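You operate a simulated robot arm through the tools that you are given. There is no shell and no other tool. Be economical: measure what you need, move in short steps, check, and stop when the job is done.

Carry out the task below with a simulated robot arm. There is one attempt and no reset: what you move stays moved.

TASK
Switch the warmer off, move the white cell to the green mat and wipe the smear away with cleaner.
Fine: pad back in its place.
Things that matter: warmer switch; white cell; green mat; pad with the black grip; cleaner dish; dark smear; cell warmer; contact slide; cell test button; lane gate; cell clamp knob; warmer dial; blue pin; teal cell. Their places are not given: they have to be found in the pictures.

It is judged by the outcome, as a careful person would: the job done as asked, and still so three seconds after it is handed in. It fails if anything else is knocked over, pushed out of place, dropped, spilled or broken.

THE ROBOT
A 6-joint arm with a two-finger parallel gripper, fixed in place. Base frame: the origin is at the foot of the arm, x ahead of it, y to its left, z up. Lengths are in mm, angles in degrees, forces in N, time in s.
With the tool pointing down near the work surface it reaches from about 260 to 660 mm from the base axis. Its first joint turns from -66.0 to 66.0 degrees. Payload 2.9 kg.
Tool frame: the origin (TCP) lies between the finger pads and is the grasp point; the fingertips stand 30 mm ahead of it; z points along the fingers, y is the line along which they close. The gripper opens to 110 mm. The fingers are 20 mm wide and 10 mm thick; the gripper's body (48 by 112 mm) begins 55 mm behind the TCP.
Orientation is that of the tool frame in the base frame, as a unit quaternion [w, x, y, z]. With the fingers straight down and closing along the base's y, the tool's x points along the base's -x, its y along +y and its z along -z.

THE INTERFACE
- The arm moves only by the tool servo_tool. Its argument "commands" is a list of rows, each an object (a shift or turn left out is 0, a gripper value left out holds the last) with "hand": the finger opening in mm, from 0 to 110; "dp": the shift along the tool's x, y, z in mm, a list of three; "rot": the turn, a rotation vector about the tool's x, y, z in degrees, a list of three. In form: [{"hand": hand, "dp": [x, y, z], "rot": [wx, wy, wz]}, ...]. A call has 1 to 8 rows; each row is the pose to reach, as a shift and turn from the pose commanded when the call began, along the tool's axes at that moment. A row lasts 0.2 s, in which the tool goes at most 50 mm and 8.6 degrees; a call with a longer step from one row to the next is refused whole, and so is a gripper value outside its range. A pose out of reach is approached as far as the arm can. The call stops where the force on the tool passes 40 N (or 10 N more than at its start, if that is more) or the arm is blocked; 0.2 s more then pass. The fingers move at their own pace (about 108 mm/s each) and stop on an object; they squeeze with about 44 N. The grip force told is the motor's: it shows also when the fingers shut on nothing. Time passes only in rows, and 0.2 s behind the last, so rows that repeat a pose let the fingers close. It gives the time, the measured TCP pose, the force on the tool (base axes), the opening and the grip force at its end, in the units of the frame above (readings bear some noise).
- Cameras (640 x 400 px; columns grow to the right, rows downward): "scene" is fixed at [97.1, 439, 1387.6]; the picture's right is [-0.64, -0.77, 0.00], its down [-0.38, 0.31, -0.87] and it looks along [0.67, -0.55, -0.49] (base axes); focal length 364 px, centre (320, 200). "wrist" rides on the gripper at [-36, 0, -57] in the tool frame; the picture's right is [0.00, -1.00, 0.00], its down [0.97, 0.00, -0.24] and it looks along [0.24, 0.00, 0.97] (tool axes); focal length 218 px, centre (320, 200).
- snapshot(camera): a new picture of that camera. No time passes.
- pixel_to_xyz(camera, pixels): there is no depth. For up to 12 entries [column, row, z] of the newest picture of that camera ("zoom" is the newest enlarged one), the place [x, y] in the base frame at which the ray of that pixel passes the height z, good to about 3 mm, but the place of the scene camera against the robot may be out by one fixed shift of up to 12 mm in any direction. No time passes.
- close_up(camera, box): a new picture of the part [left, top, right, bottom] of that camera's present view, enlarged. No time passes.
- job_done(): hands the job in; it is judged then, once.

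Work in short steps. Measure before you move; look again where a grasp or a placing could have gone wrong, and mend it. You have 80 turns and 46 pictures in all, the two below and enlarged ones among them. Open the gripper and draw the arm clear of the work before you hand the job in, unless the task says otherwise; then end with one line.

The tools are called after "Call:" as a command line: name --argument value ..., lists and objects as JSON in quotes. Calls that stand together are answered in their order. servo_tool: Moves the arm, as the interface text tells. Its arguments: {"type":"object","properties":{"commands":{"type":"array"}},"required":["commands"]} The other tools are called the same way: snapshot (camera) takes a picture; pixel_to_xyz (camera, pixels) gives the place at which the rays of pixels pass given heights; close_up (camera, box) takes an enlarged picture of a part of a camera's view; job_done () hands the job in.

At the start:

```text
time_s: 0.0
eef_pos: [374.7, 147.8, 1220.5]
ee_rot: [0.0, 0.0, 1.0, 0.001]
force: [-0.1, -0.1, 0.3]
width: 109.9
finger_force: 0.2
```

scene: 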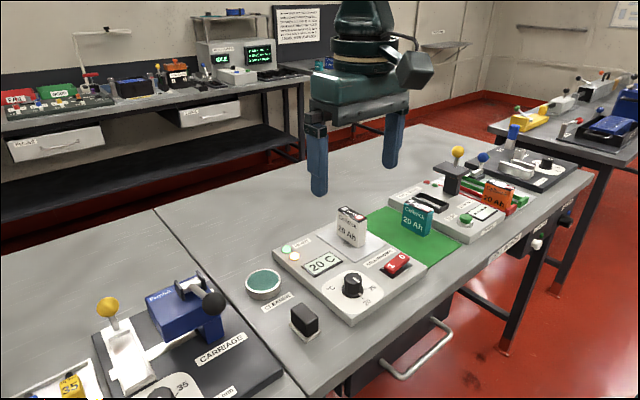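
wrist: 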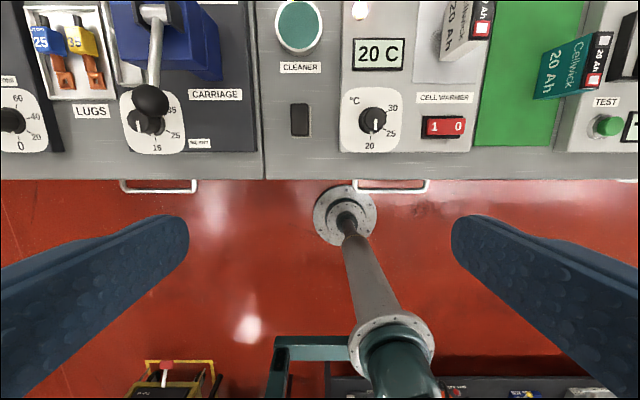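

I start by enlarging the scene around the warmer and the green mat.

Call:
close_up --camera "scene" --box '[230, 180, 470, 350]'

Call:
close_up --camera "scene" --box '[380, 110, 600, 250]'

Call:
close_up --camera "wrist" --box '[260, 0, 640, 180]'

```text
2.35 times, centred on (350, 265) of scene
```

zoom: 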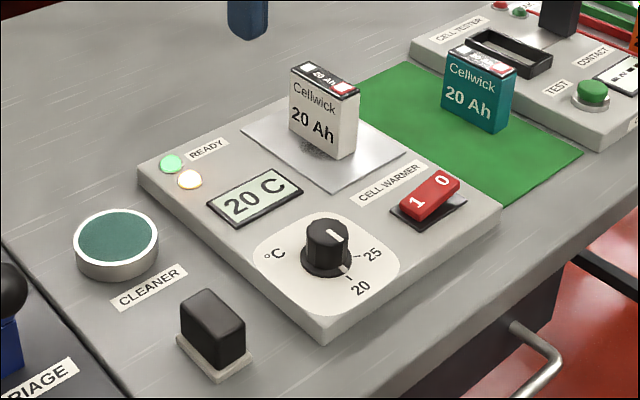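

```text
2.86 times, centred on (490, 180) of scene
```

zoom: 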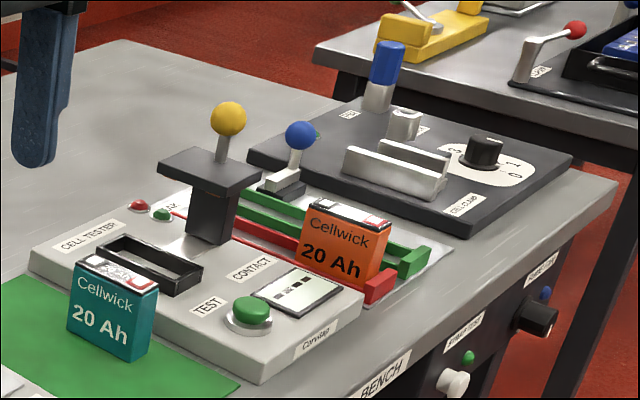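

```text
1.68 times, centred on (450, 90) of wrist
```

zoom: 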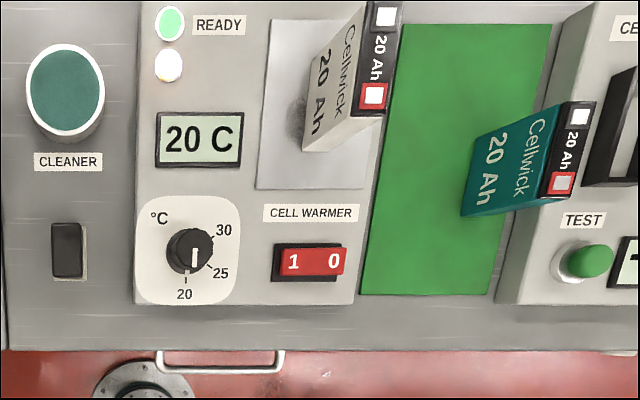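

The smear seems to be on the warmer plate beside the cell (zoom ~(295,120)). The rocker has 1 pressed and 0 raised, so it is on. I get rough places from the zoomed wrist picture.

Call:
pixel_to_xyz --camera "zoom" --pixels '[[68, 250, 900], [66, 90, 900], [293, 262, 905], [333, 262, 905], [262, 188, 900], [365, 188, 900], [362, 293, 880], [490, 295, 880], [403, 25, 880], [557, 25, 880], [190, 252, 915], [340, 145, 900]]'

Call:
pixel_to_xyz --camera "scene" --pixels '[[303, 337, 880], [304, 308, 910], [264, 281, 900], [399, 258, 905], [390, 268, 905], [338, 240, 900], [415, 233, 880], [352, 238, 905], [427, 268, 880], [348, 327, 880], [348, 322, 900], [463, 242, 880]]'

```text
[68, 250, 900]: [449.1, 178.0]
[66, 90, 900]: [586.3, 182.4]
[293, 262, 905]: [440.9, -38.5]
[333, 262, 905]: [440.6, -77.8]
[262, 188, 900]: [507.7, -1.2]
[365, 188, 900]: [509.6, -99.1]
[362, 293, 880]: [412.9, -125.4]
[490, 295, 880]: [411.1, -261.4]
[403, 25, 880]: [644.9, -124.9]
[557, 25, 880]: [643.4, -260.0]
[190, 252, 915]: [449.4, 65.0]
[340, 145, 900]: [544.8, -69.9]
```

```text
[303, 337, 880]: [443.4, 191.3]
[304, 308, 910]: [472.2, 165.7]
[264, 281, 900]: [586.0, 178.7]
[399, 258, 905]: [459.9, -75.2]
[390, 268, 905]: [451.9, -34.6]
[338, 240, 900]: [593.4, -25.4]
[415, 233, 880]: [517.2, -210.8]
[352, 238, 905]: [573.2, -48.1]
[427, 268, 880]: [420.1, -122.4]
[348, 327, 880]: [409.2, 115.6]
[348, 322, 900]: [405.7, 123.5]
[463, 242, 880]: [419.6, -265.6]
```

I move over the warmer at z≈1120 for a near look.

Call:
servo_tool --commands '[{"dp": [-25, -34, 20]}, {"dp": [-50, -68, 40]}, {"dp": [-75, -102, 60]}, {"dp": [-100, -136, 80]}, {"dp": [-135, -168, 100]}, {"dp": [-165, -188, 100]}]'

Call:
snapshot --camera "wrist"

```text
refused: row 5 steps farther than a row can; nothing moved
```

```text
40 pictures are left
```

wrist: 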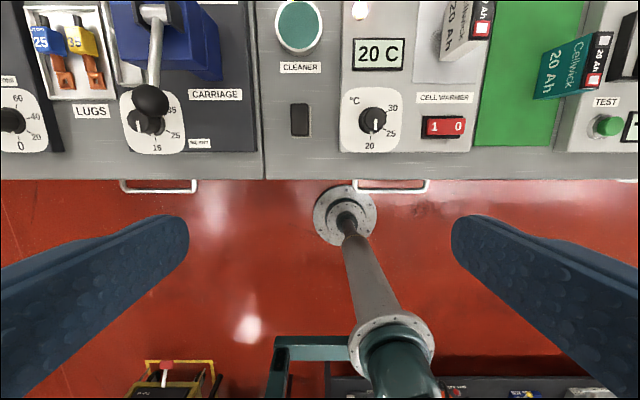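

Refused because of one long step; I resend with even steps.

Call:
servo_tool --commands '[{"dp": [-25, -32, 16]}, {"dp": [-50, -64, 32]}, {"dp": [-75, -96, 48]}, {"dp": [-100, -128, 64]}, {"dp": [-125, -160, 80]}, {"dp": [-145, -190, 100]}, {"dp": [-165, -200, 100]}, {"dp": [-165, -200, 100]}]'

Call:
snapshot --camera "wrist"

```text
time_s: 1.8
eef_pos: [539.3, -52.7, 1122.3]
ee_rot: [0.0, 0.0, 1.0, 0.0]
force: [0.4, -0.5, 0.4]
width: 109.9
finger_force: 0.0
```

```text
39 pictures are left
```

wrist: 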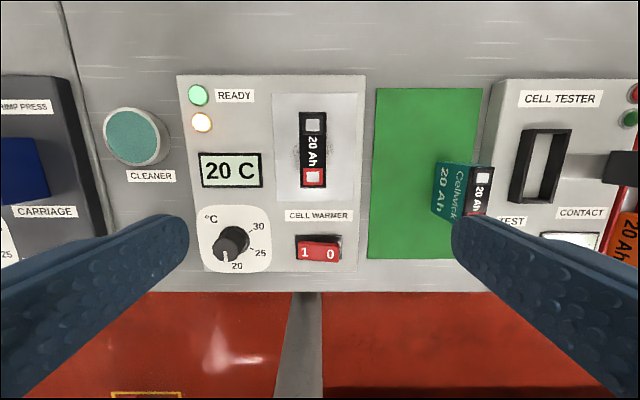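

Now an enlarged view of the plate, cell and switch.

Call:
close_up --camera "wrist" --box '[180, 70, 500, 270]'

Call:
pixel_to_xyz --camera "wrist" --pixels '[[299, 112, 960], [327, 112, 960], [299, 188, 960], [327, 188, 960], [305, 253, 910], [331, 253, 910], [432, 211, 880], [453, 222, 880], [272, 93, 900], [340, 93, 900], [272, 201, 900], [340, 201, 900]]'

Call:
pixel_to_xyz --camera "wrist" --pixels '[[375, 88, 880], [482, 88, 880], [368, 258, 880], [480, 258, 880], [495, 165, 960], [465, 165, 960], [462, 215, 960], [435, 161, 880], [136, 138, 900], [364, 76, 900], [364, 272, 900], [178, 76, 900]]'

```text
2.00 times, centred on (340, 170) of wrist
```

zoom: 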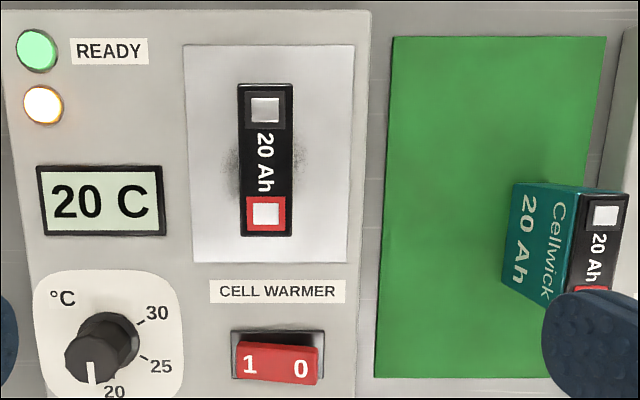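

```text
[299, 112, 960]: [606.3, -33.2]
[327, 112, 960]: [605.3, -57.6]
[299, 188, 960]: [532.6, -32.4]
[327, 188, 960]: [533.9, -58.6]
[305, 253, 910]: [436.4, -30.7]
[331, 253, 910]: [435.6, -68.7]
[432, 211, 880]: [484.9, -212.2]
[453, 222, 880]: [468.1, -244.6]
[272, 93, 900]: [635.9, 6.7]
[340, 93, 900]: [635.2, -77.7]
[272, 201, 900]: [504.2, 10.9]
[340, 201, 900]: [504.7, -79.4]
```

```text
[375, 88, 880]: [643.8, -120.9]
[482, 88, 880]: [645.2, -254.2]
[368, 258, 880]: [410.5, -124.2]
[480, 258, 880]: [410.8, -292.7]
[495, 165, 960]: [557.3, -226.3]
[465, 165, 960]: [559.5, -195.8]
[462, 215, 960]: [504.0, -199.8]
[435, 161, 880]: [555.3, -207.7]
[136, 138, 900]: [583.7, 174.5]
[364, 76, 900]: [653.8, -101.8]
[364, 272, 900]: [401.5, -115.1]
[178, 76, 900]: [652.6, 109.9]
```

Triangulating the two wrist views: the raised "0" end is ≈(440,-70,z≈921), and the white cell is centred ≈(570,-45.6) with its top at z≈975. I close the fingers and go above the "0" end.

Call:
servo_tool --commands '[{"hand": 0, "dp": [40, -8, 0]}, {"hand": 0, "dp": [80, -16, 10]}, {"hand": 0, "dp": [99, -22, 50]}, {"hand": 0, "dp": [99, -22, 90]}, {"hand": 0, "dp": [99, -22, 130]}, {"hand": 0, "dp": [99, -22, 150]}, {"hand": 0, "dp": [99, -22, 150]}]'

Call:
snapshot --camera "wrist"

Call:
close_up --camera "scene" --box '[310, 190, 470, 290]'

```text
time_s: 3.4
eef_pos: [439.3, -72.4, 971.2]
ee_rot: [0.001, 0.0, 1.0, -0.001]
force: [0.6, 0.1, -0.3]
width: 0.0
finger_force: 37.5
```

```text
37 pictures are left
```

wrist: 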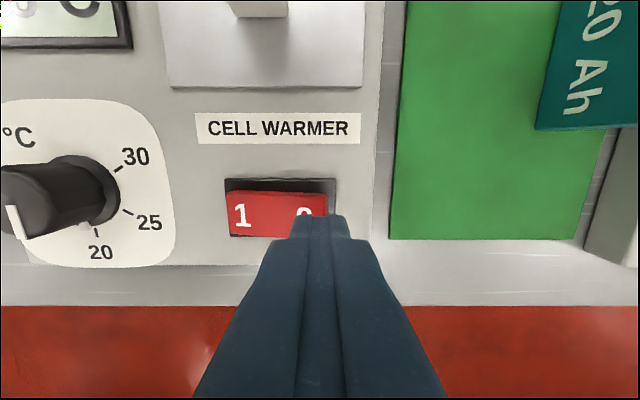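

```text
4.00 times, centred on (390, 240) of scene
```

zoom: 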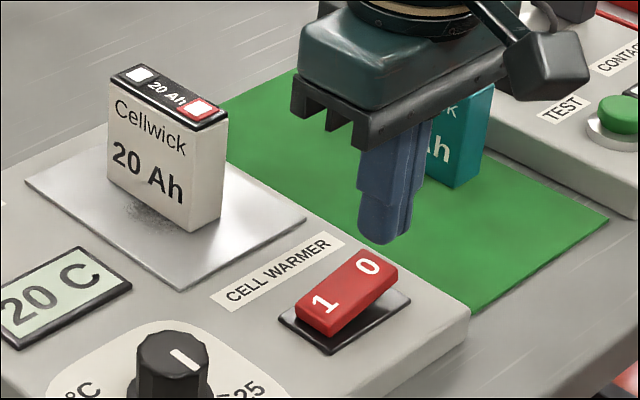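

The tip is over the "0" end. I check the rocker's centre line at this height before pressing.

Call:
pixel_to_xyz --camera "wrist" --pixels '[[303, 212, 921], [242, 215, 914], [325, 195, 921], [325, 214, 921], [280, 237, 905], [336, 179, 905], [226, 237, 905]]'

```text
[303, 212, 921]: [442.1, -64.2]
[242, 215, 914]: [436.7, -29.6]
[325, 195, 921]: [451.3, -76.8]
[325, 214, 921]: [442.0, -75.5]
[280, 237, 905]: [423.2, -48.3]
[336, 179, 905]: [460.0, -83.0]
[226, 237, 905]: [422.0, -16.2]
```

Centre line x≈441, raised end y≈-65..-77: aligned. I press down gradually.

Call:
servo_tool --commands '[{"hand": 0, "dp": [0, 0, 10]}, {"hand": 0, "dp": [0, 0, 18]}, {"hand": 0, "dp": [0, 0, 23]}, {"hand": 0, "dp": [0, 0, 27]}, {"hand": 0, "dp": [0, 0, 30]}]'

Call:
close_up --camera "scene" --box '[310, 190, 470, 290]'

```text
time_s: 4.5
eef_pos: [440.7, -73.0, 949.1]
ee_rot: [0.002, -0.001, 1.0, 0.0]
force: [-7.1, 0.7, 10.4]
width: 0.0
finger_force: 37.9
stopped in row 5: the force on the tool passed its limit (the readings are from after the stop); the commanded pose is now the measured one
```

```text
4.00 times, centred on (390, 240) of scene
```

zoom: 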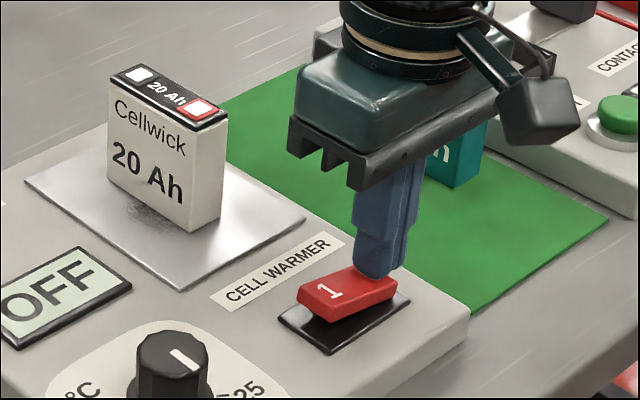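

The display reads OFF and the rocker has tipped. I retreat up and move above the white cell with fingers open.

Call:
servo_tool --commands '[{"hand": 0, "dp": [0, 0, -45]}, {"hand": 0, "dp": [0, 0, -90]}, {"hand": 70, "dp": [-40, 9, -105]}, {"hand": 70, "dp": [-85, 18, -105]}, {"hand": 70, "dp": [-129.5, 27.4, -105]}, {"hand": 70, "dp": [-129.5, 27.4, -105]}, {"hand": 70, "dp": [-129.5, 27.4, -105]}]'

Call:
snapshot --camera "wrist"

```text
time_s: 6.1
eef_pos: [568.6, -42.6, 1051.4]
ee_rot: [0.003, -0.001, 1.0, 0.0]
force: [1.1, 0.2, -0.6]
width: 70.2
finger_force: 0.1
```

```text
34 pictures are left
```

wrist: 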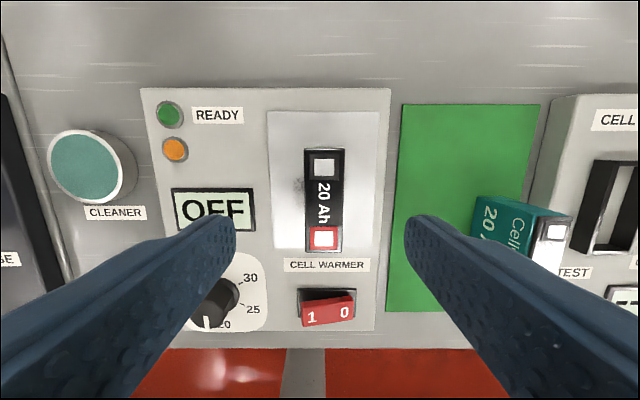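

Call:
pixel_to_xyz --camera "wrist" --pixels '[[304, 149, 975], [345, 149, 975], [304, 253, 975], [342, 253, 975], [267, 112, 903], [379, 112, 903], [274, 248, 903], [374, 248, 903], [301, 187, 903], [475, 197, 975], [570, 216, 975], [403, 104, 880]]'

```text
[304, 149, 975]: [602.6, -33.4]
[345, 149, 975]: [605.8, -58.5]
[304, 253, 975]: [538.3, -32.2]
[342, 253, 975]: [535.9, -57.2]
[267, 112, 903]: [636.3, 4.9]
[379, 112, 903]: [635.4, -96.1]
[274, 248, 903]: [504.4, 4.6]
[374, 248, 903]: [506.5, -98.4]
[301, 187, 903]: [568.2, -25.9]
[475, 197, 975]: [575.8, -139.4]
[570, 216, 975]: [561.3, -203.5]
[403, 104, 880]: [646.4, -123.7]
```

Cell centre is (570.5,-45.4). I descend to TCP z≈945 and close.

Call:
servo_tool --commands '[{"hand": 70, "dp": [-1.9, -2.8, 35]}, {"hand": 70, "dp": [-1.9, -2.8, 70]}, {"hand": 70, "dp": [-1.9, -2.8, 95]}, {"hand": 70, "dp": [-1.9, -2.8, 106]}, {"hand": 15, "dp": [-1.9, -2.8, 106]}, {"hand": 15, "dp": [-1.9, -2.8, 106]}, {"hand": 15, "dp": [-1.9, -2.8, 106]}]'

```text
time_s: 7.7
eef_pos: [572.2, -47.0, 946.1]
ee_rot: [0.003, -0.001, 1.0, 0.0]
force: [-0.6, 0.4, -0.4]
width: 25.8
finger_force: 43.9
```

Gripped at 25.8 mm. Lift 50 mm and carry to (572,-155) above the mat.

Call:
servo_tool --commands '[{"hand": 15, "dp": [0, 0, -25]}, {"hand": 15, "dp": [0, 0, -50]}, {"hand": 15, "dp": [0, -35, -50]}, {"hand": 15, "dp": [-2, -70, -50]}, {"hand": 15, "dp": [-4, -106, -50]}, {"hand": 15, "dp": [-4, -106, -50]}]'

Call:
snapshot --camera "wrist"

Call:
close_up --camera "scene" --box '[310, 170, 470, 270]'

```text
time_s: 9.1
eef_pos: [577.0, -155.1, 996.1]
ee_rot: [0.002, -0.001, 1.0, 0.0]
force: [0.3, 0.2, -3.2]
width: 25.9
finger_force: 44.0
```

```text
33 pictures are left
```

wrist: 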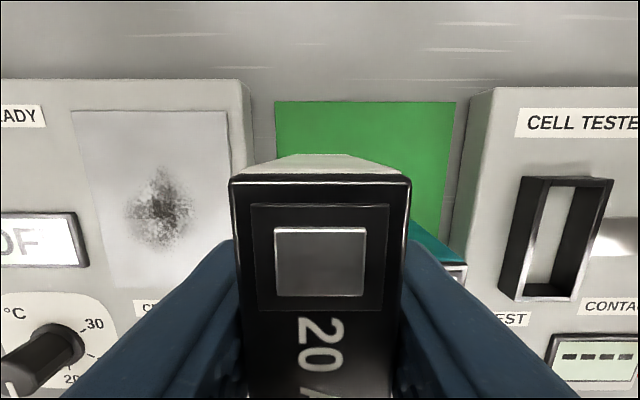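

```text
4.00 times, centred on (390, 220) of scene
```

zoom: 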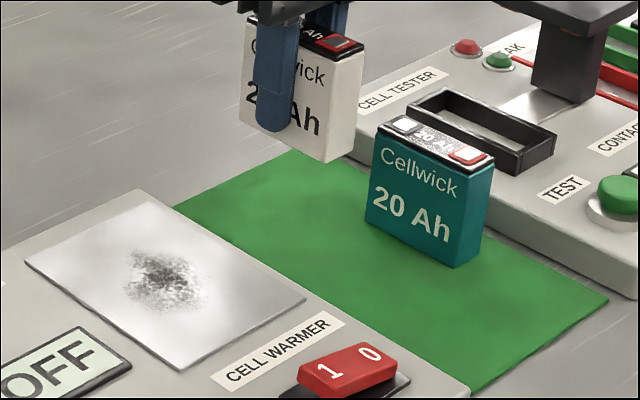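

Smear fully visible at plate centre. I shift to y≈-150 and lower to just above the mat.

Call:
servo_tool --commands '[{"hand": 15, "dp": [0, 4, 20]}, {"hand": 15, "dp": [2, 4, 40]}, {"hand": 15, "dp": [2, 4, 58]}, {"hand": 15, "dp": [2, 4, 66]}, {"hand": 15, "dp": [2, 4, 66]}]'

Call:
close_up --camera "scene" --box '[330, 170, 490, 270]'

```text
time_s: 10.3
eef_pos: [575.0, -152.3, 930.5]
ee_rot: [0.003, 0.0, 1.0, 0.0]
force: [0.1, -0.2, -3.2]
width: 25.9
finger_force: 43.7
```

```text
4.00 times, centred on (410, 220) of scene
```

zoom: 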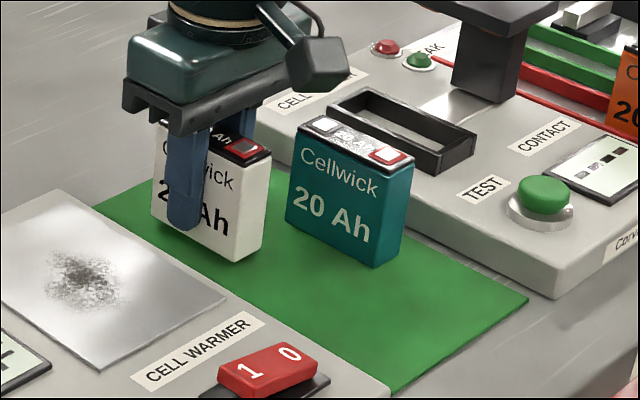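

Clear of the teal cell. Lower in small steps to feel contact.

Call:
servo_tool --commands '[{"hand": 15, "dp": [0, 0, 2]}, {"hand": 15, "dp": [0, 0, 4]}, {"hand": 15, "dp": [0, 0, 6]}, {"hand": 15, "dp": [0, 0, 7]}, {"hand": 15, "dp": [0, 0, 7]}]'

```text
time_s: 11.5
eef_pos: [576.0, -151.0, 924.4]
ee_rot: [0.001, -0.001, 1.0, 0.0]
force: [-0.4, 0.8, -3.0]
width: 25.8
finger_force: 43.7
```

Call:
servo_tool --commands '[{"hand": 15, "dp": [0, 0, 1]}, {"hand": 15, "dp": [0, 0, 2]}, {"hand": 15, "dp": [0, 0, 3]}, {"hand": 15, "dp": [0, 0, 3]}]'

```text
time_s: 12.5
eef_pos: [574.6, -151.3, 924.4]
ee_rot: [0.003, -0.001, 1.0, 0.0]
force: [-14.2, 2.2, 29.8]
width: 26.0
finger_force: 43.9
```

Contact (30 N). Ease off 2.5 mm and open to 46 mm, then rise.

Call:
servo_tool --commands '[{"hand": 15, "dp": [0, 0, -2.5]}, {"hand": 15, "dp": [0, 0, -2.5]}, {"hand": 44, "dp": [0, 0, -2.5]}, {"hand": 44, "dp": [0, 0, -2.5]}, {"hand": 44, "dp": [0, 0, -30]}, {"hand": 44, "dp": [0, 0, -70]}, {"hand": 44, "dp": [0, 0, -115]}, {"hand": 44, "dp": [0, 0, -160]}]'

Call:
close_up --camera "scene" --box '[330, 170, 490, 270]'

```text
time_s: 14.3
eef_pos: [573.5, -152.7, 1079.7]
ee_rot: [0.001, 0.0, 1.0, 0.0]
force: [-0.1, 0.0, 0.1]
width: 44.0
finger_force: 0.0
```

```text
4.00 times, centred on (410, 220) of scene
```

zoom: 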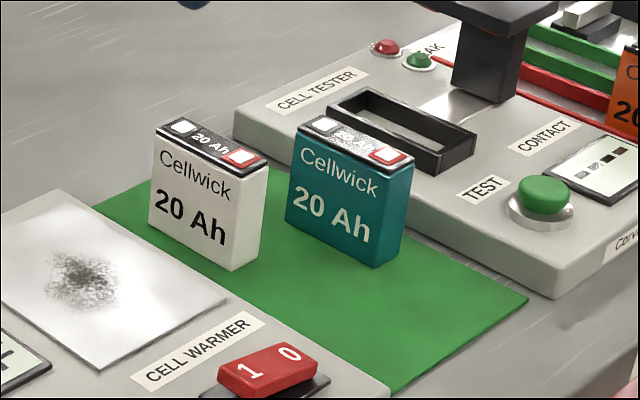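

White cell stands on the mat. Now I go over the pad near (449,178) to look.

Call:
servo_tool --commands '[{"hand": 80, "dp": [16, 42, 0]}, {"hand": 80, "dp": [32, 84, 0]}, {"hand": 80, "dp": [48, 126, 0]}, {"hand": 80, "dp": [64, 168, 0]}, {"hand": 80, "dp": [80, 210, 0]}, {"hand": 80, "dp": [96, 252, 0]}, {"hand": 80, "dp": [112, 294, 0]}, {"hand": 80, "dp": [124, 330, 0]}]'

Call:
snapshot --camera "wrist"

```text
time_s: 16.1
eef_pos: [448.8, 181.1, 1082.9]
ee_rot: [0.002, 0.001, 1.0, 0.0]
force: [0.1, -0.9, 0.1]
width: 79.9
finger_force: 0.1
```

```text
29 pictures are left
```

wrist: 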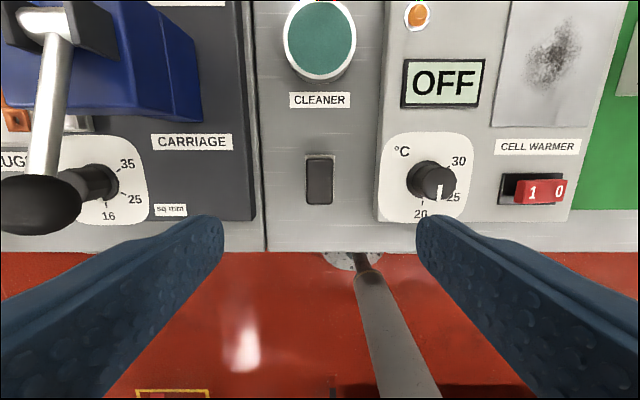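

Call:
close_up --camera "wrist" --box '[260, 0, 390, 240]'

Call:
pixel_to_xyz --camera "wrist" --pixels '[[306, 158, 915], [333, 158, 915], [306, 205, 915], [333, 205, 915], [320, 40, 900], [284, 40, 900], [356, 40, 900], [320, 2, 900], [320, 76, 900], [526, 47, 902.5], [582, 47, 902.5], [552, 90, 902.5]]'

Call:
close_up --camera "scene" --box '[230, 250, 350, 350]'

```text
1.67 times, centred on (325, 120) of wrist
```

zoom: 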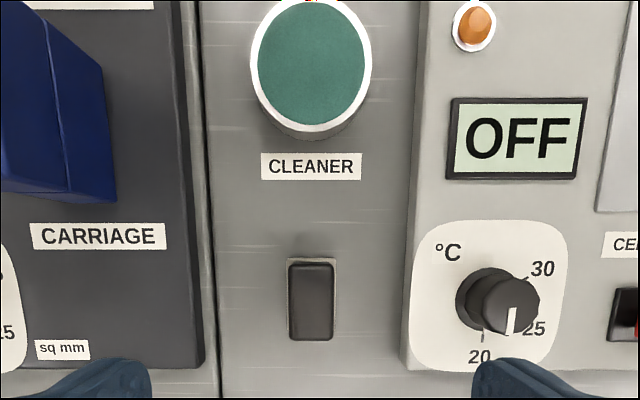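

```text
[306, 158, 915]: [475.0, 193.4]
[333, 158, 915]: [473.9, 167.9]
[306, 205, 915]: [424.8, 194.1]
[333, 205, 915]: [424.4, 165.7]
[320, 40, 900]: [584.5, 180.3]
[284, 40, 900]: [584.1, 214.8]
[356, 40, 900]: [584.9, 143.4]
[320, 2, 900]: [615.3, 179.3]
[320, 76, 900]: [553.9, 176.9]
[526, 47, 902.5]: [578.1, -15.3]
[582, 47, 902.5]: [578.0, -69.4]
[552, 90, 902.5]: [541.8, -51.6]
```

```text
4.00 times, centred on (290, 300) of scene
```

zoom: 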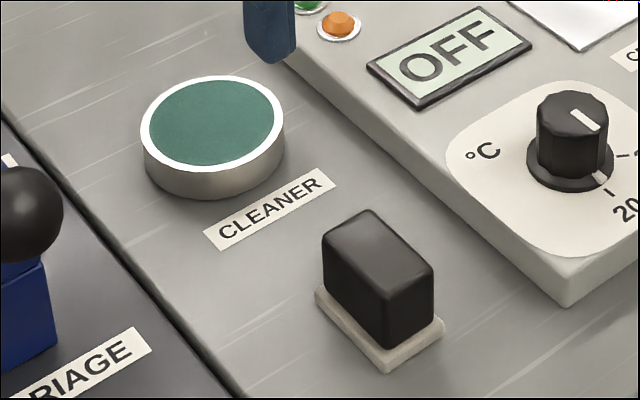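

Grip of the pad is ≈26 mm wide (y) by 50 long (x), centre ≈(450.5,180), top ≈925. The cleaner dish is centred ≈(584,180). I descend partway and re-check.

Call:
servo_tool --commands '[{"hand": 56, "dp": [-1.5, -1, 40]}, {"hand": 56, "dp": [-1.5, -1, 80]}, {"hand": 56, "dp": [-1.5, -1, 110]}, {"hand": 56, "dp": [-1.5, -1, 110]}]'

Call:
snapshot --camera "wrist"

Call:
close_up --camera "scene" --box '[230, 250, 350, 350]'

```text
time_s: 17.1
eef_pos: [450.2, 178.8, 971.0]
ee_rot: [0.002, 0.0, 1.0, 0.001]
force: [-0.9, -0.1, 0.5]
width: 56.1
finger_force: 0.0
```

```text
26 pictures are left
```

wrist: 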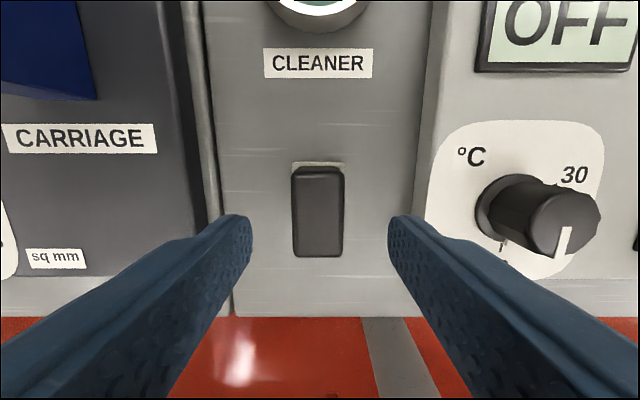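

```text
4.00 times, centred on (290, 300) of scene
```

zoom: 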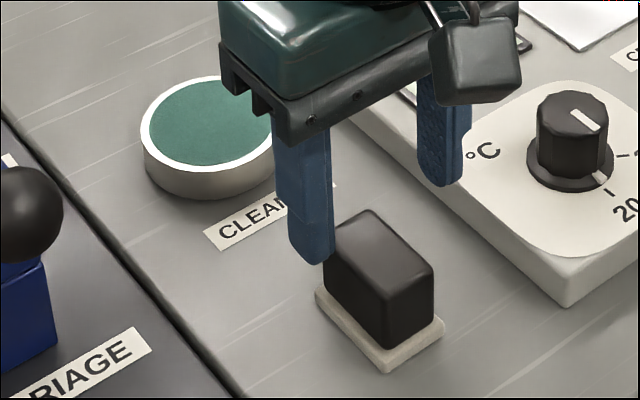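

Call:
pixel_to_xyz --camera "wrist" --pixels '[[319, 168, 917], [319, 257, 917], [291, 212, 917], [345, 212, 917], [294, 162, 886], [344, 162, 886]]'

```text
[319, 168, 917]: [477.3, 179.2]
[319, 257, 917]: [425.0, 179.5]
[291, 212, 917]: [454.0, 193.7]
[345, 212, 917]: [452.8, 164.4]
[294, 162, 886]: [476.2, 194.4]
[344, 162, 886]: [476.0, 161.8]
```

Aligned (centre ≈(451,179)). Descend to z≈922 and close.

Call:
servo_tool --commands '[{"hand": 56, "dp": [-0.5, 0, 25]}, {"hand": 56, "dp": [-0.5, 0, 42]}, {"hand": 56, "dp": [-0.5, 0, 49]}, {"hand": 56, "dp": [-0.5, 0, 49]}, {"hand": 15, "dp": [-0.5, 0, 49]}, {"hand": 15, "dp": [-0.5, 0, 49]}, {"hand": 15, "dp": [-0.5, 0, 49]}]'

Call:
close_up --camera "scene" --box '[230, 250, 350, 350]'

```text
time_s: 18.7
eef_pos: [453.7, 178.6, 921.4]
ee_rot: [0.001, -0.001, 1.0, 0.0]
force: [0.5, -0.6, -0.2]
width: 26.9
finger_force: 44.0
```

```text
4.00 times, centred on (290, 300) of scene
```

zoom: 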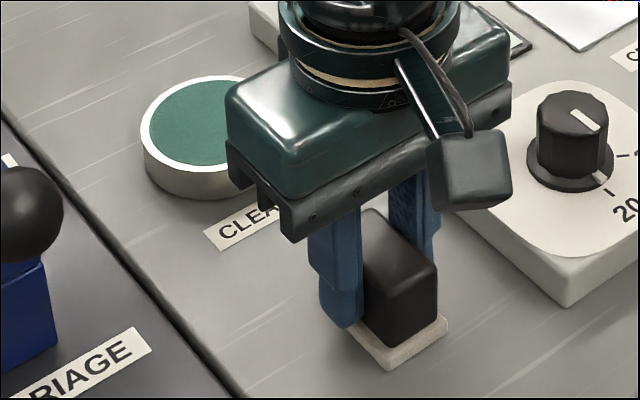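

Gripped (26.9 mm). Lift 50 and carry above the dish at (584,180).

Call:
servo_tool --commands '[{"hand": 15, "dp": [0, 0, -25]}, {"hand": 15, "dp": [0, 0, -55]}, {"hand": 15, "dp": [-45, 1, -55]}, {"hand": 15, "dp": [-90, 1, -55]}, {"hand": 15, "dp": [-132, 1, -55]}, {"hand": 15, "dp": [-132, 1, -55]}]'

Call:
close_up --camera "scene" --box '[210, 210, 330, 310]'

```text
time_s: 20.1
eef_pos: [585.0, 175.5, 978.5]
ee_rot: [0.001, -0.002, 1.0, 0.0]
force: [0.1, 0.4, 0.0]
width: 15.0
finger_force: 0.0
```

```text
4.00 times, centred on (270, 260) of scene
```

zoom: 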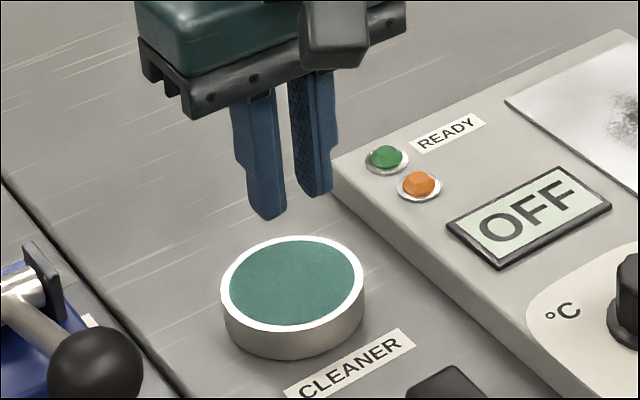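

The fingers are at 15 mm with no force: the pad slipped out. I look where it is.

Call:
close_up --camera "scene" --box '[230, 250, 350, 350]'

Call:
servo_tool --commands '[{"hand": 15, "dp": [0, 0, -30]}, {"hand": 56, "dp": [45, 0, -50]}, {"hand": 56, "dp": [90, 0, -50]}, {"hand": 56, "dp": [130, 0, -50]}, {"hand": 56, "dp": [130, 0, -50]}]'

Call:
snapshot --camera "wrist"

```text
4.00 times, centred on (290, 300) of scene
```

zoom: 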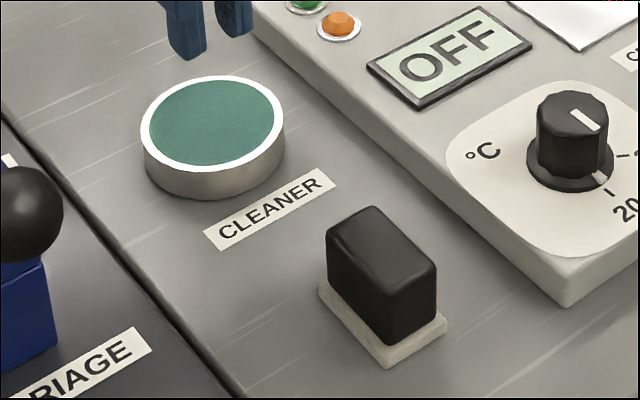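

```text
time_s: 21.3
eef_pos: [452.9, 176.7, 1024.9]
ee_rot: [0.002, -0.001, 1.0, 0.0]
force: [0.6, 0.0, 0.4]
width: 56.1
finger_force: 0.0
```

```text
21 pictures are left
```

wrist: 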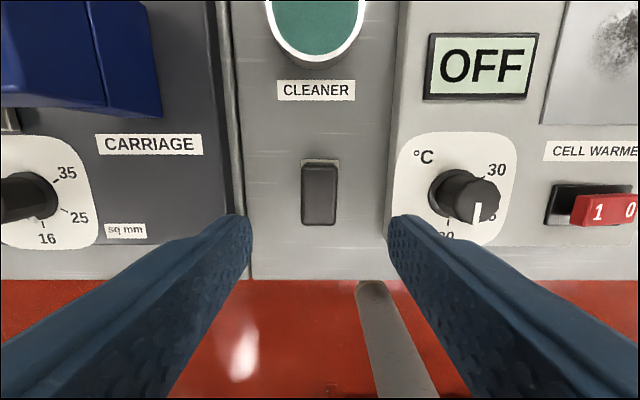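

The pad stayed at home, shifted by at most 1–2 mm. I regrasp a bit deeper and lift slowly, watching force.

Call:
pixel_to_xyz --camera "wrist" --pixels '[[319, 165, 917], [319, 224, 917], [302, 195, 917], [336, 195, 917], [301, 159, 886], [338, 159, 886]]'

Call:
close_up --camera "wrist" --box '[280, 145, 360, 235]'

```text
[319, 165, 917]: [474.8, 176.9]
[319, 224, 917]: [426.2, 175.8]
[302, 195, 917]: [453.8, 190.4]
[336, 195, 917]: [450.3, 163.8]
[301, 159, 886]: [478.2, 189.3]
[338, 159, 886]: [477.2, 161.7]
```

```text
4.44 times, centred on (320, 190) of wrist
```

zoom: 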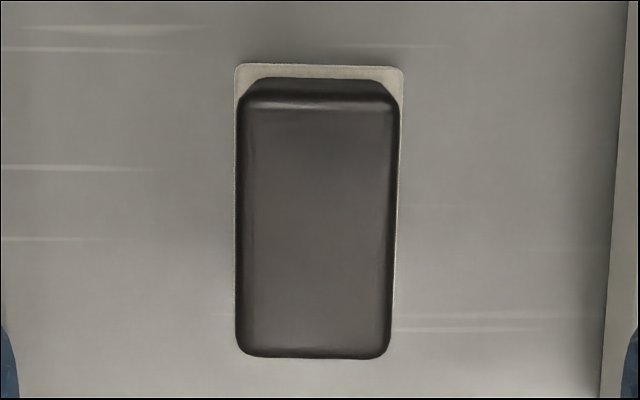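

Call:
servo_tool --commands '[{"hand": 56, "dp": [0.5, 0.5, 45]}, {"hand": 56, "dp": [0.5, 0.5, 85]}, {"hand": 56, "dp": [0.5, 0.5, 102]}, {"hand": 56, "dp": [0.5, 0.5, 106]}, {"hand": 0, "dp": [0.5, 0.5, 106]}, {"hand": 0, "dp": [0.5, 0.5, 106]}, {"hand": 0, "dp": [0.5, 0.5, 106]}, {"hand": 0, "dp": [0.5, 0.5, 106]}]'

Call:
servo_tool --commands '[{"hand": 0, "dp": [0, 0, -1]}, {"hand": 0, "dp": [0, 0, -2]}, {"hand": 0, "dp": [0, 0, -3]}, {"hand": 0, "dp": [0, 0, -4]}, {"hand": 0, "dp": [0, 0, -6]}, {"hand": 0, "dp": [0, 0, -8]}]'

Call:
close_up --camera "scene" --box '[230, 250, 350, 350]'

```text
time_s: 23.1
eef_pos: [453.4, 178.3, 919.5]
ee_rot: [0.001, -0.001, 1.0, 0.0]
force: [-0.2, 0.0, -0.5]
width: 27.4
finger_force: 43.9
```

```text
time_s: 24.5
eef_pos: [454.5, 181.2, 928.3]
ee_rot: [0.003, -0.001, 1.0, -0.001]
force: [-0.4, 0.2, -1.1]
width: 26.9
finger_force: 43.9
```

```text
4.00 times, centred on (290, 300) of scene
```

zoom: 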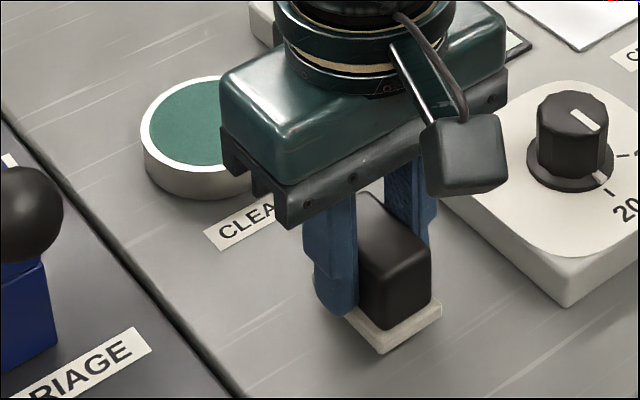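

It lifts. I hold still and check whether it slips.

Call:
servo_tool --commands '[{"hand": 0, "dp": [0, 0, -2]}, {"hand": 0, "dp": [0, 0, -4]}, {"hand": 0, "dp": [0, 0, -6]}, {"hand": 0, "dp": [0, 0, -8]}, {"hand": 0, "dp": [0, 0, -10]}, {"hand": 0, "dp": [0, 0, -12]}, {"hand": 0, "dp": [0, 0, -12]}]'

Call:
close_up --camera "scene" --box '[230, 250, 350, 350]'

```text
time_s: 26.1
eef_pos: [452.3, 180.4, 941.2]
ee_rot: [0.002, -0.001, 1.0, 0.0]
force: [-0.5, -0.3, -0.3]
width: 27.1
finger_force: 43.6
```

```text
4.00 times, centred on (290, 300) of scene
```

zoom: 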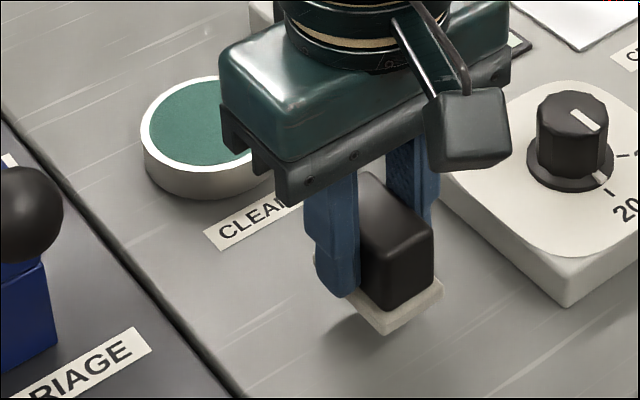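

No slip now. Raise to ~966 gently and carry toward the dish at about 20 mm per row.

Call:
servo_tool --commands '[{"hand": 0, "dp": [0, 0, -8]}, {"hand": 0, "dp": [0, 0, -18]}, {"hand": 0, "dp": [-8, 0, -26]}, {"hand": 0, "dp": [-24, 0, -28]}, {"hand": 0, "dp": [-42, 0, -28]}, {"hand": 0, "dp": [-58, 0, -28]}, {"hand": 0, "dp": [-66, 0, -28]}]'

Call:
servo_tool --commands '[{"hand": 0, "dp": [-8, 0, 0]}, {"hand": 0, "dp": [-24, 1, 0]}, {"hand": 0, "dp": [-42, 1, 0]}, {"hand": 0, "dp": [-58, 1, 0]}, {"hand": 0, "dp": [-65, 1, 0]}, {"hand": 0, "dp": [-65, 1, 0]}]'

Call:
close_up --camera "scene" --box '[210, 210, 330, 310]'

```text
time_s: 27.7
eef_pos: [519.1, 178.8, 967.1]
ee_rot: [0.003, -0.001, 1.0, 0.001]
force: [0.3, -0.6, -0.1]
width: 27.2
finger_force: 44.3
```

```text
time_s: 29.1
eef_pos: [584.5, 179.4, 967.9]
ee_rot: [0.001, -0.001, 1.0, -0.001]
force: [-1.0, -0.1, -0.9]
width: 27.1
finger_force: 44.0
```

```text
4.00 times, centred on (270, 260) of scene
```

zoom: 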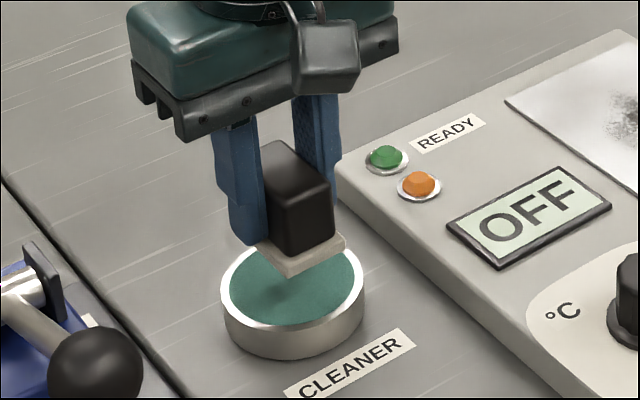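

Pad held above the dish, centred. Lower toward the cleaner: 24 mm first, then small steps.

Call:
servo_tool --commands '[{"hand": 0, "dp": [0, 0, 10]}, {"hand": 0, "dp": [0, 0, 18]}, {"hand": 0, "dp": [0, 0, 24]}, {"hand": 0, "dp": [0, 0, 26]}, {"hand": 0, "dp": [0, 0, 28]}, {"hand": 0, "dp": [0, 0, 29]}, {"hand": 0, "dp": [0, 0, 30]}]'

Call:
close_up --camera "scene" --box '[210, 210, 330, 310]'

```text
time_s: 30.7
eef_pos: [584.8, 182.5, 938.4]
ee_rot: [0.002, -0.001, 1.0, 0.0]
force: [-0.6, 0.6, -0.7]
width: 26.8
finger_force: 44.1
```

```text
4.00 times, centred on (270, 260) of scene
```

zoom: 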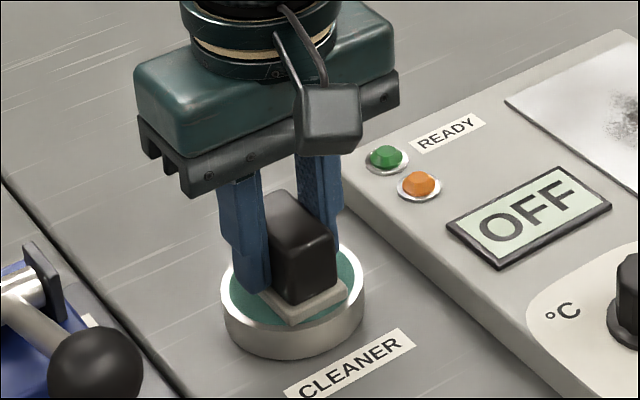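

Call:
servo_tool --commands '[{"hand": 0, "dp": [0, 0, 1]}, {"hand": 0, "dp": [0, 0, 2]}, {"hand": 0, "dp": [0, 0, 2]}]'

Call:
servo_tool --commands '[{"hand": 0, "dp": [0, 0, 1]}, {"hand": 0, "dp": [0, 0, 2]}, {"hand": 0, "dp": [0, 0, 2]}]'

```text
time_s: 31.5
eef_pos: [583.5, 181.7, 939.9]
ee_rot: [0.003, -0.002, 1.0, 0.001]
force: [2.3, 2.4, 10.8]
width: 27.1
finger_force: 43.6
```

```text
time_s: 32.3
eef_pos: [584.2, 180.1, 939.3]
ee_rot: [0.004, 0.0, 1.0, 0.001]
force: [-3.6, 2.7, 30.9]
width: 27.2
finger_force: 44.8
```

Firm contact with the cleaner (31 N). Lift gently and carry toward the plate.

Call:
servo_tool --commands '[{"hand": 0, "dp": [0, 0, 0]}, {"hand": 0, "dp": [0, 0, -4]}, {"hand": 0, "dp": [0, 0, -12]}, {"hand": 0, "dp": [0, 0, -24]}, {"hand": 0, "dp": [0, -6, -34]}, {"hand": 0, "dp": [0, -22, -36]}, {"hand": 0, "dp": [0, -42, -36]}, {"hand": 0, "dp": [2, -62, -36]}]'

Call:
servo_tool --commands '[{"hand": 0, "dp": [1, -20, 0]}, {"hand": 0, "dp": [3, -40, 0]}, {"hand": 0, "dp": [5, -60, 0]}, {"hand": 0, "dp": [7, -80, 0]}, {"hand": 0, "dp": [9, -100, 0]}, {"hand": 0, "dp": [11, -116, 0]}, {"hand": 0, "dp": [11, -122, 0]}, {"hand": 0, "dp": [11, -122, 0]}]'

Call:
snapshot --camera "wrist"

Call:
close_up --camera "scene" --box '[260, 180, 420, 280]'

```text
time_s: 34.1
eef_pos: [584.2, 117.7, 971.2]
ee_rot: [0.001, -0.001, 1.0, 0.001]
force: [0.1, -0.1, -0.7]
width: 26.9
finger_force: 43.6
```

```text
time_s: 35.9
eef_pos: [569.8, -4.1, 971.0]
ee_rot: [0.001, -0.001, 1.0, 0.0]
force: [0.1, 0.1, -0.5]
width: 27.1
finger_force: 43.8
```

```text
15 pictures are left
```

wrist: 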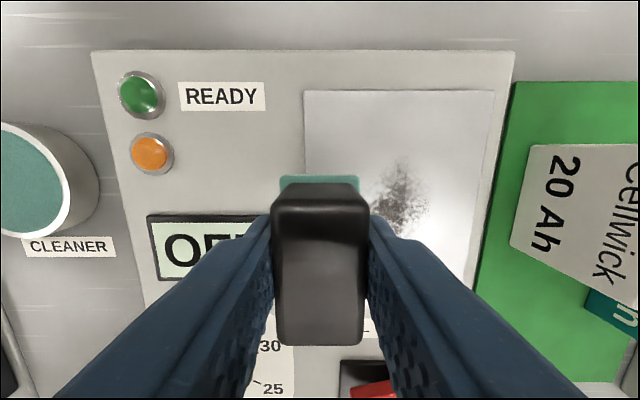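

```text
4.00 times, centred on (340, 230) of scene
```

zoom: 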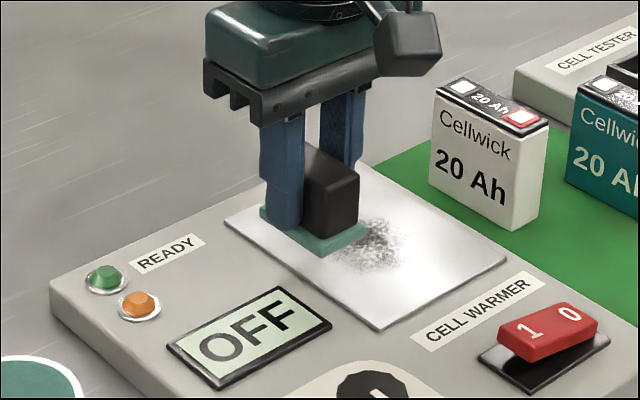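

The pad is wetted (teal base). I measure the smear extents.

Call:
pixel_to_xyz --camera "wrist" --pixels '[[400, 153, 902.5], [400, 238, 902.5], [368, 200, 902.5], [434, 200, 902.5], [305, 91, 902.5], [494, 91, 902.5], [512, 147, 950], [318, 176, 935]]'

```text
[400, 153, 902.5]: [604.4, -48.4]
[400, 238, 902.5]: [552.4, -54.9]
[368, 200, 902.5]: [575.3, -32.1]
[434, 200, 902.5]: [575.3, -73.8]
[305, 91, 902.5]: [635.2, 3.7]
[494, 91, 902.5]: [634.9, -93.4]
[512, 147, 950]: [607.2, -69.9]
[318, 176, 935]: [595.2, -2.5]
```

Smear ≈ x 540–605, y -22..-72. I go to (585,-16) and lower to light contact.

Call:
servo_tool --commands '[{"hand": 0, "dp": [-8, -6, 6]}, {"hand": 0, "dp": [-14, -12, 14]}, {"hand": 0, "dp": [-14, -12, 21]}, {"hand": 0, "dp": [-14, -12, 25]}, {"hand": 0, "dp": [-14, -12, 27]}, {"hand": 0, "dp": [-14, -12, 28]}, {"hand": 0, "dp": [-14, -12, 28]}]'

Call:
servo_tool --commands '[{"hand": 0, "dp": [0, 0, 1]}, {"hand": 0, "dp": [0, 0, 1]}]'

```text
time_s: 37.5
eef_pos: [585.1, -16.0, 943.4]
ee_rot: [0.002, -0.001, 1.0, 0.0]
force: [-1.3, -0.6, 4.5]
width: 27.0
finger_force: 43.5
```

```text
time_s: 38.1
eef_pos: [585.4, -14.8, 943.3]
ee_rot: [0.003, 0.0, 1.0, 0.001]
force: [-3.2, -0.6, 18.0]
width: 27.3
finger_force: 44.6
```

Contact 18 N. First stroke along -y, then shift and back.

Call:
servo_tool --commands '[{"hand": 0, "dp": [0, -10, 0]}, {"hand": 0, "dp": [0, -22, 0]}, {"hand": 0, "dp": [0, -34, 0]}, {"hand": 0, "dp": [0, -46, 0]}, {"hand": 0, "dp": [0, -58, 0]}, {"hand": 0, "dp": [0, -62, 0]}]'

Call:
close_up --camera "scene" --box '[260, 180, 420, 280]'

```text
time_s: 39.5
eef_pos: [586.0, -76.8, 943.3]
ee_rot: [0.003, 0.0, 1.0, 0.0]
force: [0.9, 7.5, 21.8]
width: 26.9
finger_force: 44.0
```

```text
4.00 times, centred on (340, 230) of scene
```

zoom: 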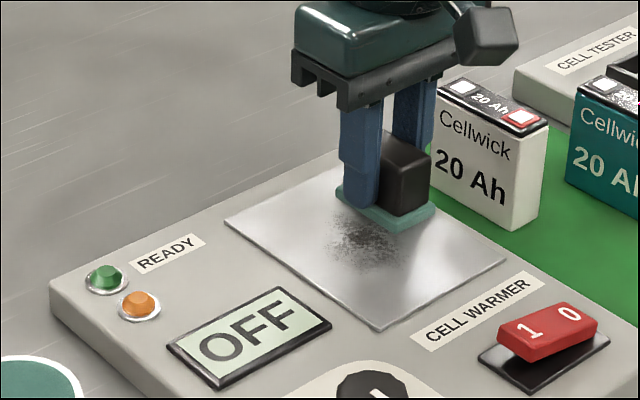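

The far part is lighter. Next rows: shift to x≈558 and stroke back.

Call:
servo_tool --commands '[{"hand": 0, "dp": [14, 0, 0]}, {"hand": 0, "dp": [28, 2, 0]}, {"hand": 0, "dp": [28, 14, 0]}, {"hand": 0, "dp": [28, 26, 0]}, {"hand": 0, "dp": [28, 38, 0]}, {"hand": 0, "dp": [28, 50, 0]}, {"hand": 0, "dp": [28, 62, 0]}]'

Call:
close_up --camera "scene" --box '[260, 180, 420, 280]'

```text
time_s: 41.1
eef_pos: [557.7, -14.4, 942.3]
ee_rot: [0.003, 0.0, 1.0, 0.001]
force: [0.1, -8.4, 26.5]
width: 27.1
finger_force: 44.3
```

```text
4.00 times, centred on (340, 230) of scene
```

zoom: 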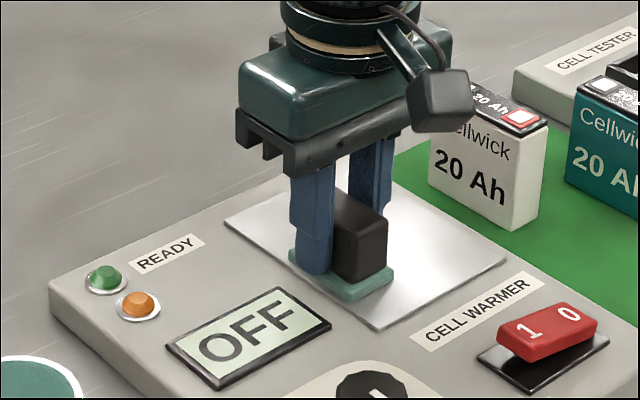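

It looks clean; one more pass at x≈572 for certainty.

Call:
servo_tool --commands '[{"hand": 0, "dp": [-14, -2, 0]}, {"hand": 0, "dp": [-14, -14, 0]}, {"hand": 0, "dp": [-14, -26, 0]}, {"hand": 0, "dp": [-14, -38, 0]}, {"hand": 0, "dp": [-14, -50, 0]}, {"hand": 0, "dp": [-14, -62, 0]}, {"hand": 0, "dp": [-14, -62, 0]}]'

Call:
servo_tool --commands '[{"hand": 0, "dp": [0, 12, 0]}, {"hand": 0, "dp": [0, 24, 0]}, {"hand": 0, "dp": [0, 36, 0]}, {"hand": 0, "dp": [0, 48, 0]}, {"hand": 0, "dp": [0, 60, 0]}, {"hand": 0, "dp": [0, 60, -4]}, {"hand": 0, "dp": [0, 60, -14]}, {"hand": 0, "dp": [0, 60, -28]}]'

Call:
snapshot --camera "wrist"

```text
time_s: 42.7
eef_pos: [570.1, -77.8, 943.7]
ee_rot: [0.003, -0.001, 1.0, 0.0]
force: [-0.1, 7.3, 25.3]
width: 27.1
finger_force: 43.4
```

```text
time_s: 44.5
eef_pos: [571.3, -19.2, 968.9]
ee_rot: [0.001, -0.001, 1.0, 0.0]
force: [0.6, -0.2, -1.3]
width: 27.0
finger_force: 43.7
```

```text
11 pictures are left
```

wrist: 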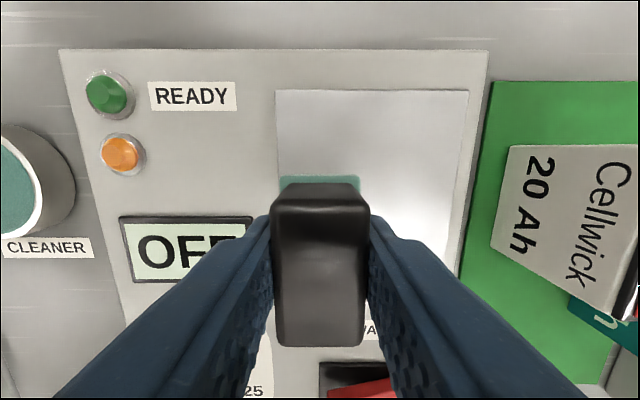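

Plate is clean. Return: raise, go along +y, then back in x to the home spot.

Call:
servo_tool --commands '[{"hand": 0, "dp": [0, 6, -8]}, {"hand": 0, "dp": [0, 22, -14]}, {"hand": 0, "dp": [0, 42, -14]}, {"hand": 0, "dp": [0, 64, -14]}, {"hand": 0, "dp": [0, 86, -14]}, {"hand": 0, "dp": [0, 108, -14]}, {"hand": 0, "dp": [0, 126, -14]}, {"hand": 0, "dp": [0, 134, -14]}]'

Call:
servo_tool --commands '[{"hand": 0, "dp": [4, 8, 0]}, {"hand": 0, "dp": [16, 22, 0]}, {"hand": 0, "dp": [30, 36, 0]}, {"hand": 0, "dp": [46, 50, 0]}, {"hand": 0, "dp": [64, 60, 0]}, {"hand": 0, "dp": [84, 63, 0]}, {"hand": 0, "dp": [104, 63, 0]}, {"hand": 0, "dp": [114, 63, 0]}]'

Call:
servo_tool --commands '[{"hand": 0, "dp": [4, 0, 0]}, {"hand": 0, "dp": [4, 0, 8]}, {"hand": 0, "dp": [4, 0, 20]}, {"hand": 0, "dp": [4, 0, 30]}, {"hand": 0, "dp": [4, 0, 30]}]'

Call:
close_up --camera "scene" --box '[230, 250, 350, 350]'

```text
time_s: 46.3
eef_pos: [572.0, 115.8, 983.7]
ee_rot: [0.001, -0.001, 1.0, -0.001]
force: [0.6, -0.2, -0.3]
width: 27.2
finger_force: 44.4
```

```text
time_s: 48.1
eef_pos: [456.5, 178.7, 984.1]
ee_rot: [0.002, 0.0, 1.0, 0.0]
force: [-0.1, 0.9, -0.7]
width: 27.0
finger_force: 44.0
```

```text
time_s: 49.3
eef_pos: [453.9, 177.1, 953.4]
ee_rot: [0.001, -0.001, 1.0, 0.001]
force: [-0.4, 0.5, -1.8]
width: 27.3
finger_force: 44.0
```

```text
4.00 times, centred on (290, 300) of scene
```

zoom: 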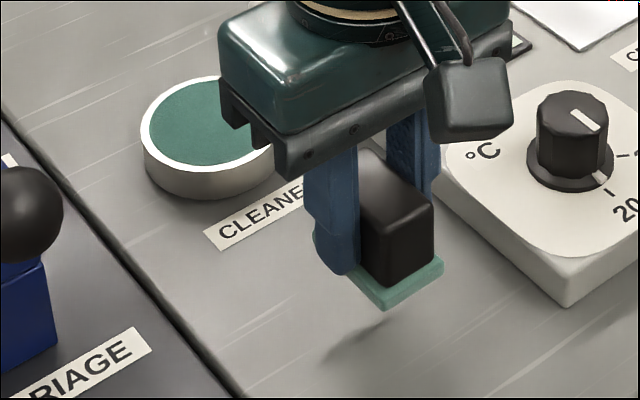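

Above home. Lower to just above the bench, then feel for contact.

Call:
servo_tool --commands '[{"hand": 0, "dp": [1, 1, 10]}, {"hand": 0, "dp": [1, 1, 20]}, {"hand": 0, "dp": [1, 1, 27]}, {"hand": 0, "dp": [1, 1, 29]}, {"hand": 0, "dp": [1, 1, 30]}, {"hand": 0, "dp": [1, 1, 30]}]'

Call:
servo_tool --commands '[{"hand": 0, "dp": [0, 0, 1]}, {"hand": 0, "dp": [0, 0, 2]}, {"hand": 0, "dp": [0, 0, 2]}]'

```text
time_s: 50.7
eef_pos: [452.1, 179.4, 922.9]
ee_rot: [0.003, 0.0, 1.0, 0.0]
force: [0.4, -0.1, -1.4]
width: 27.2
finger_force: 43.6
```

```text
time_s: 51.5
eef_pos: [453.9, 180.1, 921.8]
ee_rot: [0.002, -0.001, 1.0, 0.0]
force: [-0.6, -0.3, -0.6]
width: 27.2
finger_force: 44.3
```

Call:
servo_tool --commands '[{"hand": 0, "dp": [0, 0, 1]}, {"hand": 0, "dp": [0, 0, 2]}, {"hand": 0, "dp": [0, 0, 2]}]'

```text
time_s: 52.3
eef_pos: [452.5, 180.3, 919.5]
ee_rot: [0.002, 0.0, 1.0, 0.0]
force: [0.2, 0.4, -0.8]
width: 27.1
finger_force: 44.2
```

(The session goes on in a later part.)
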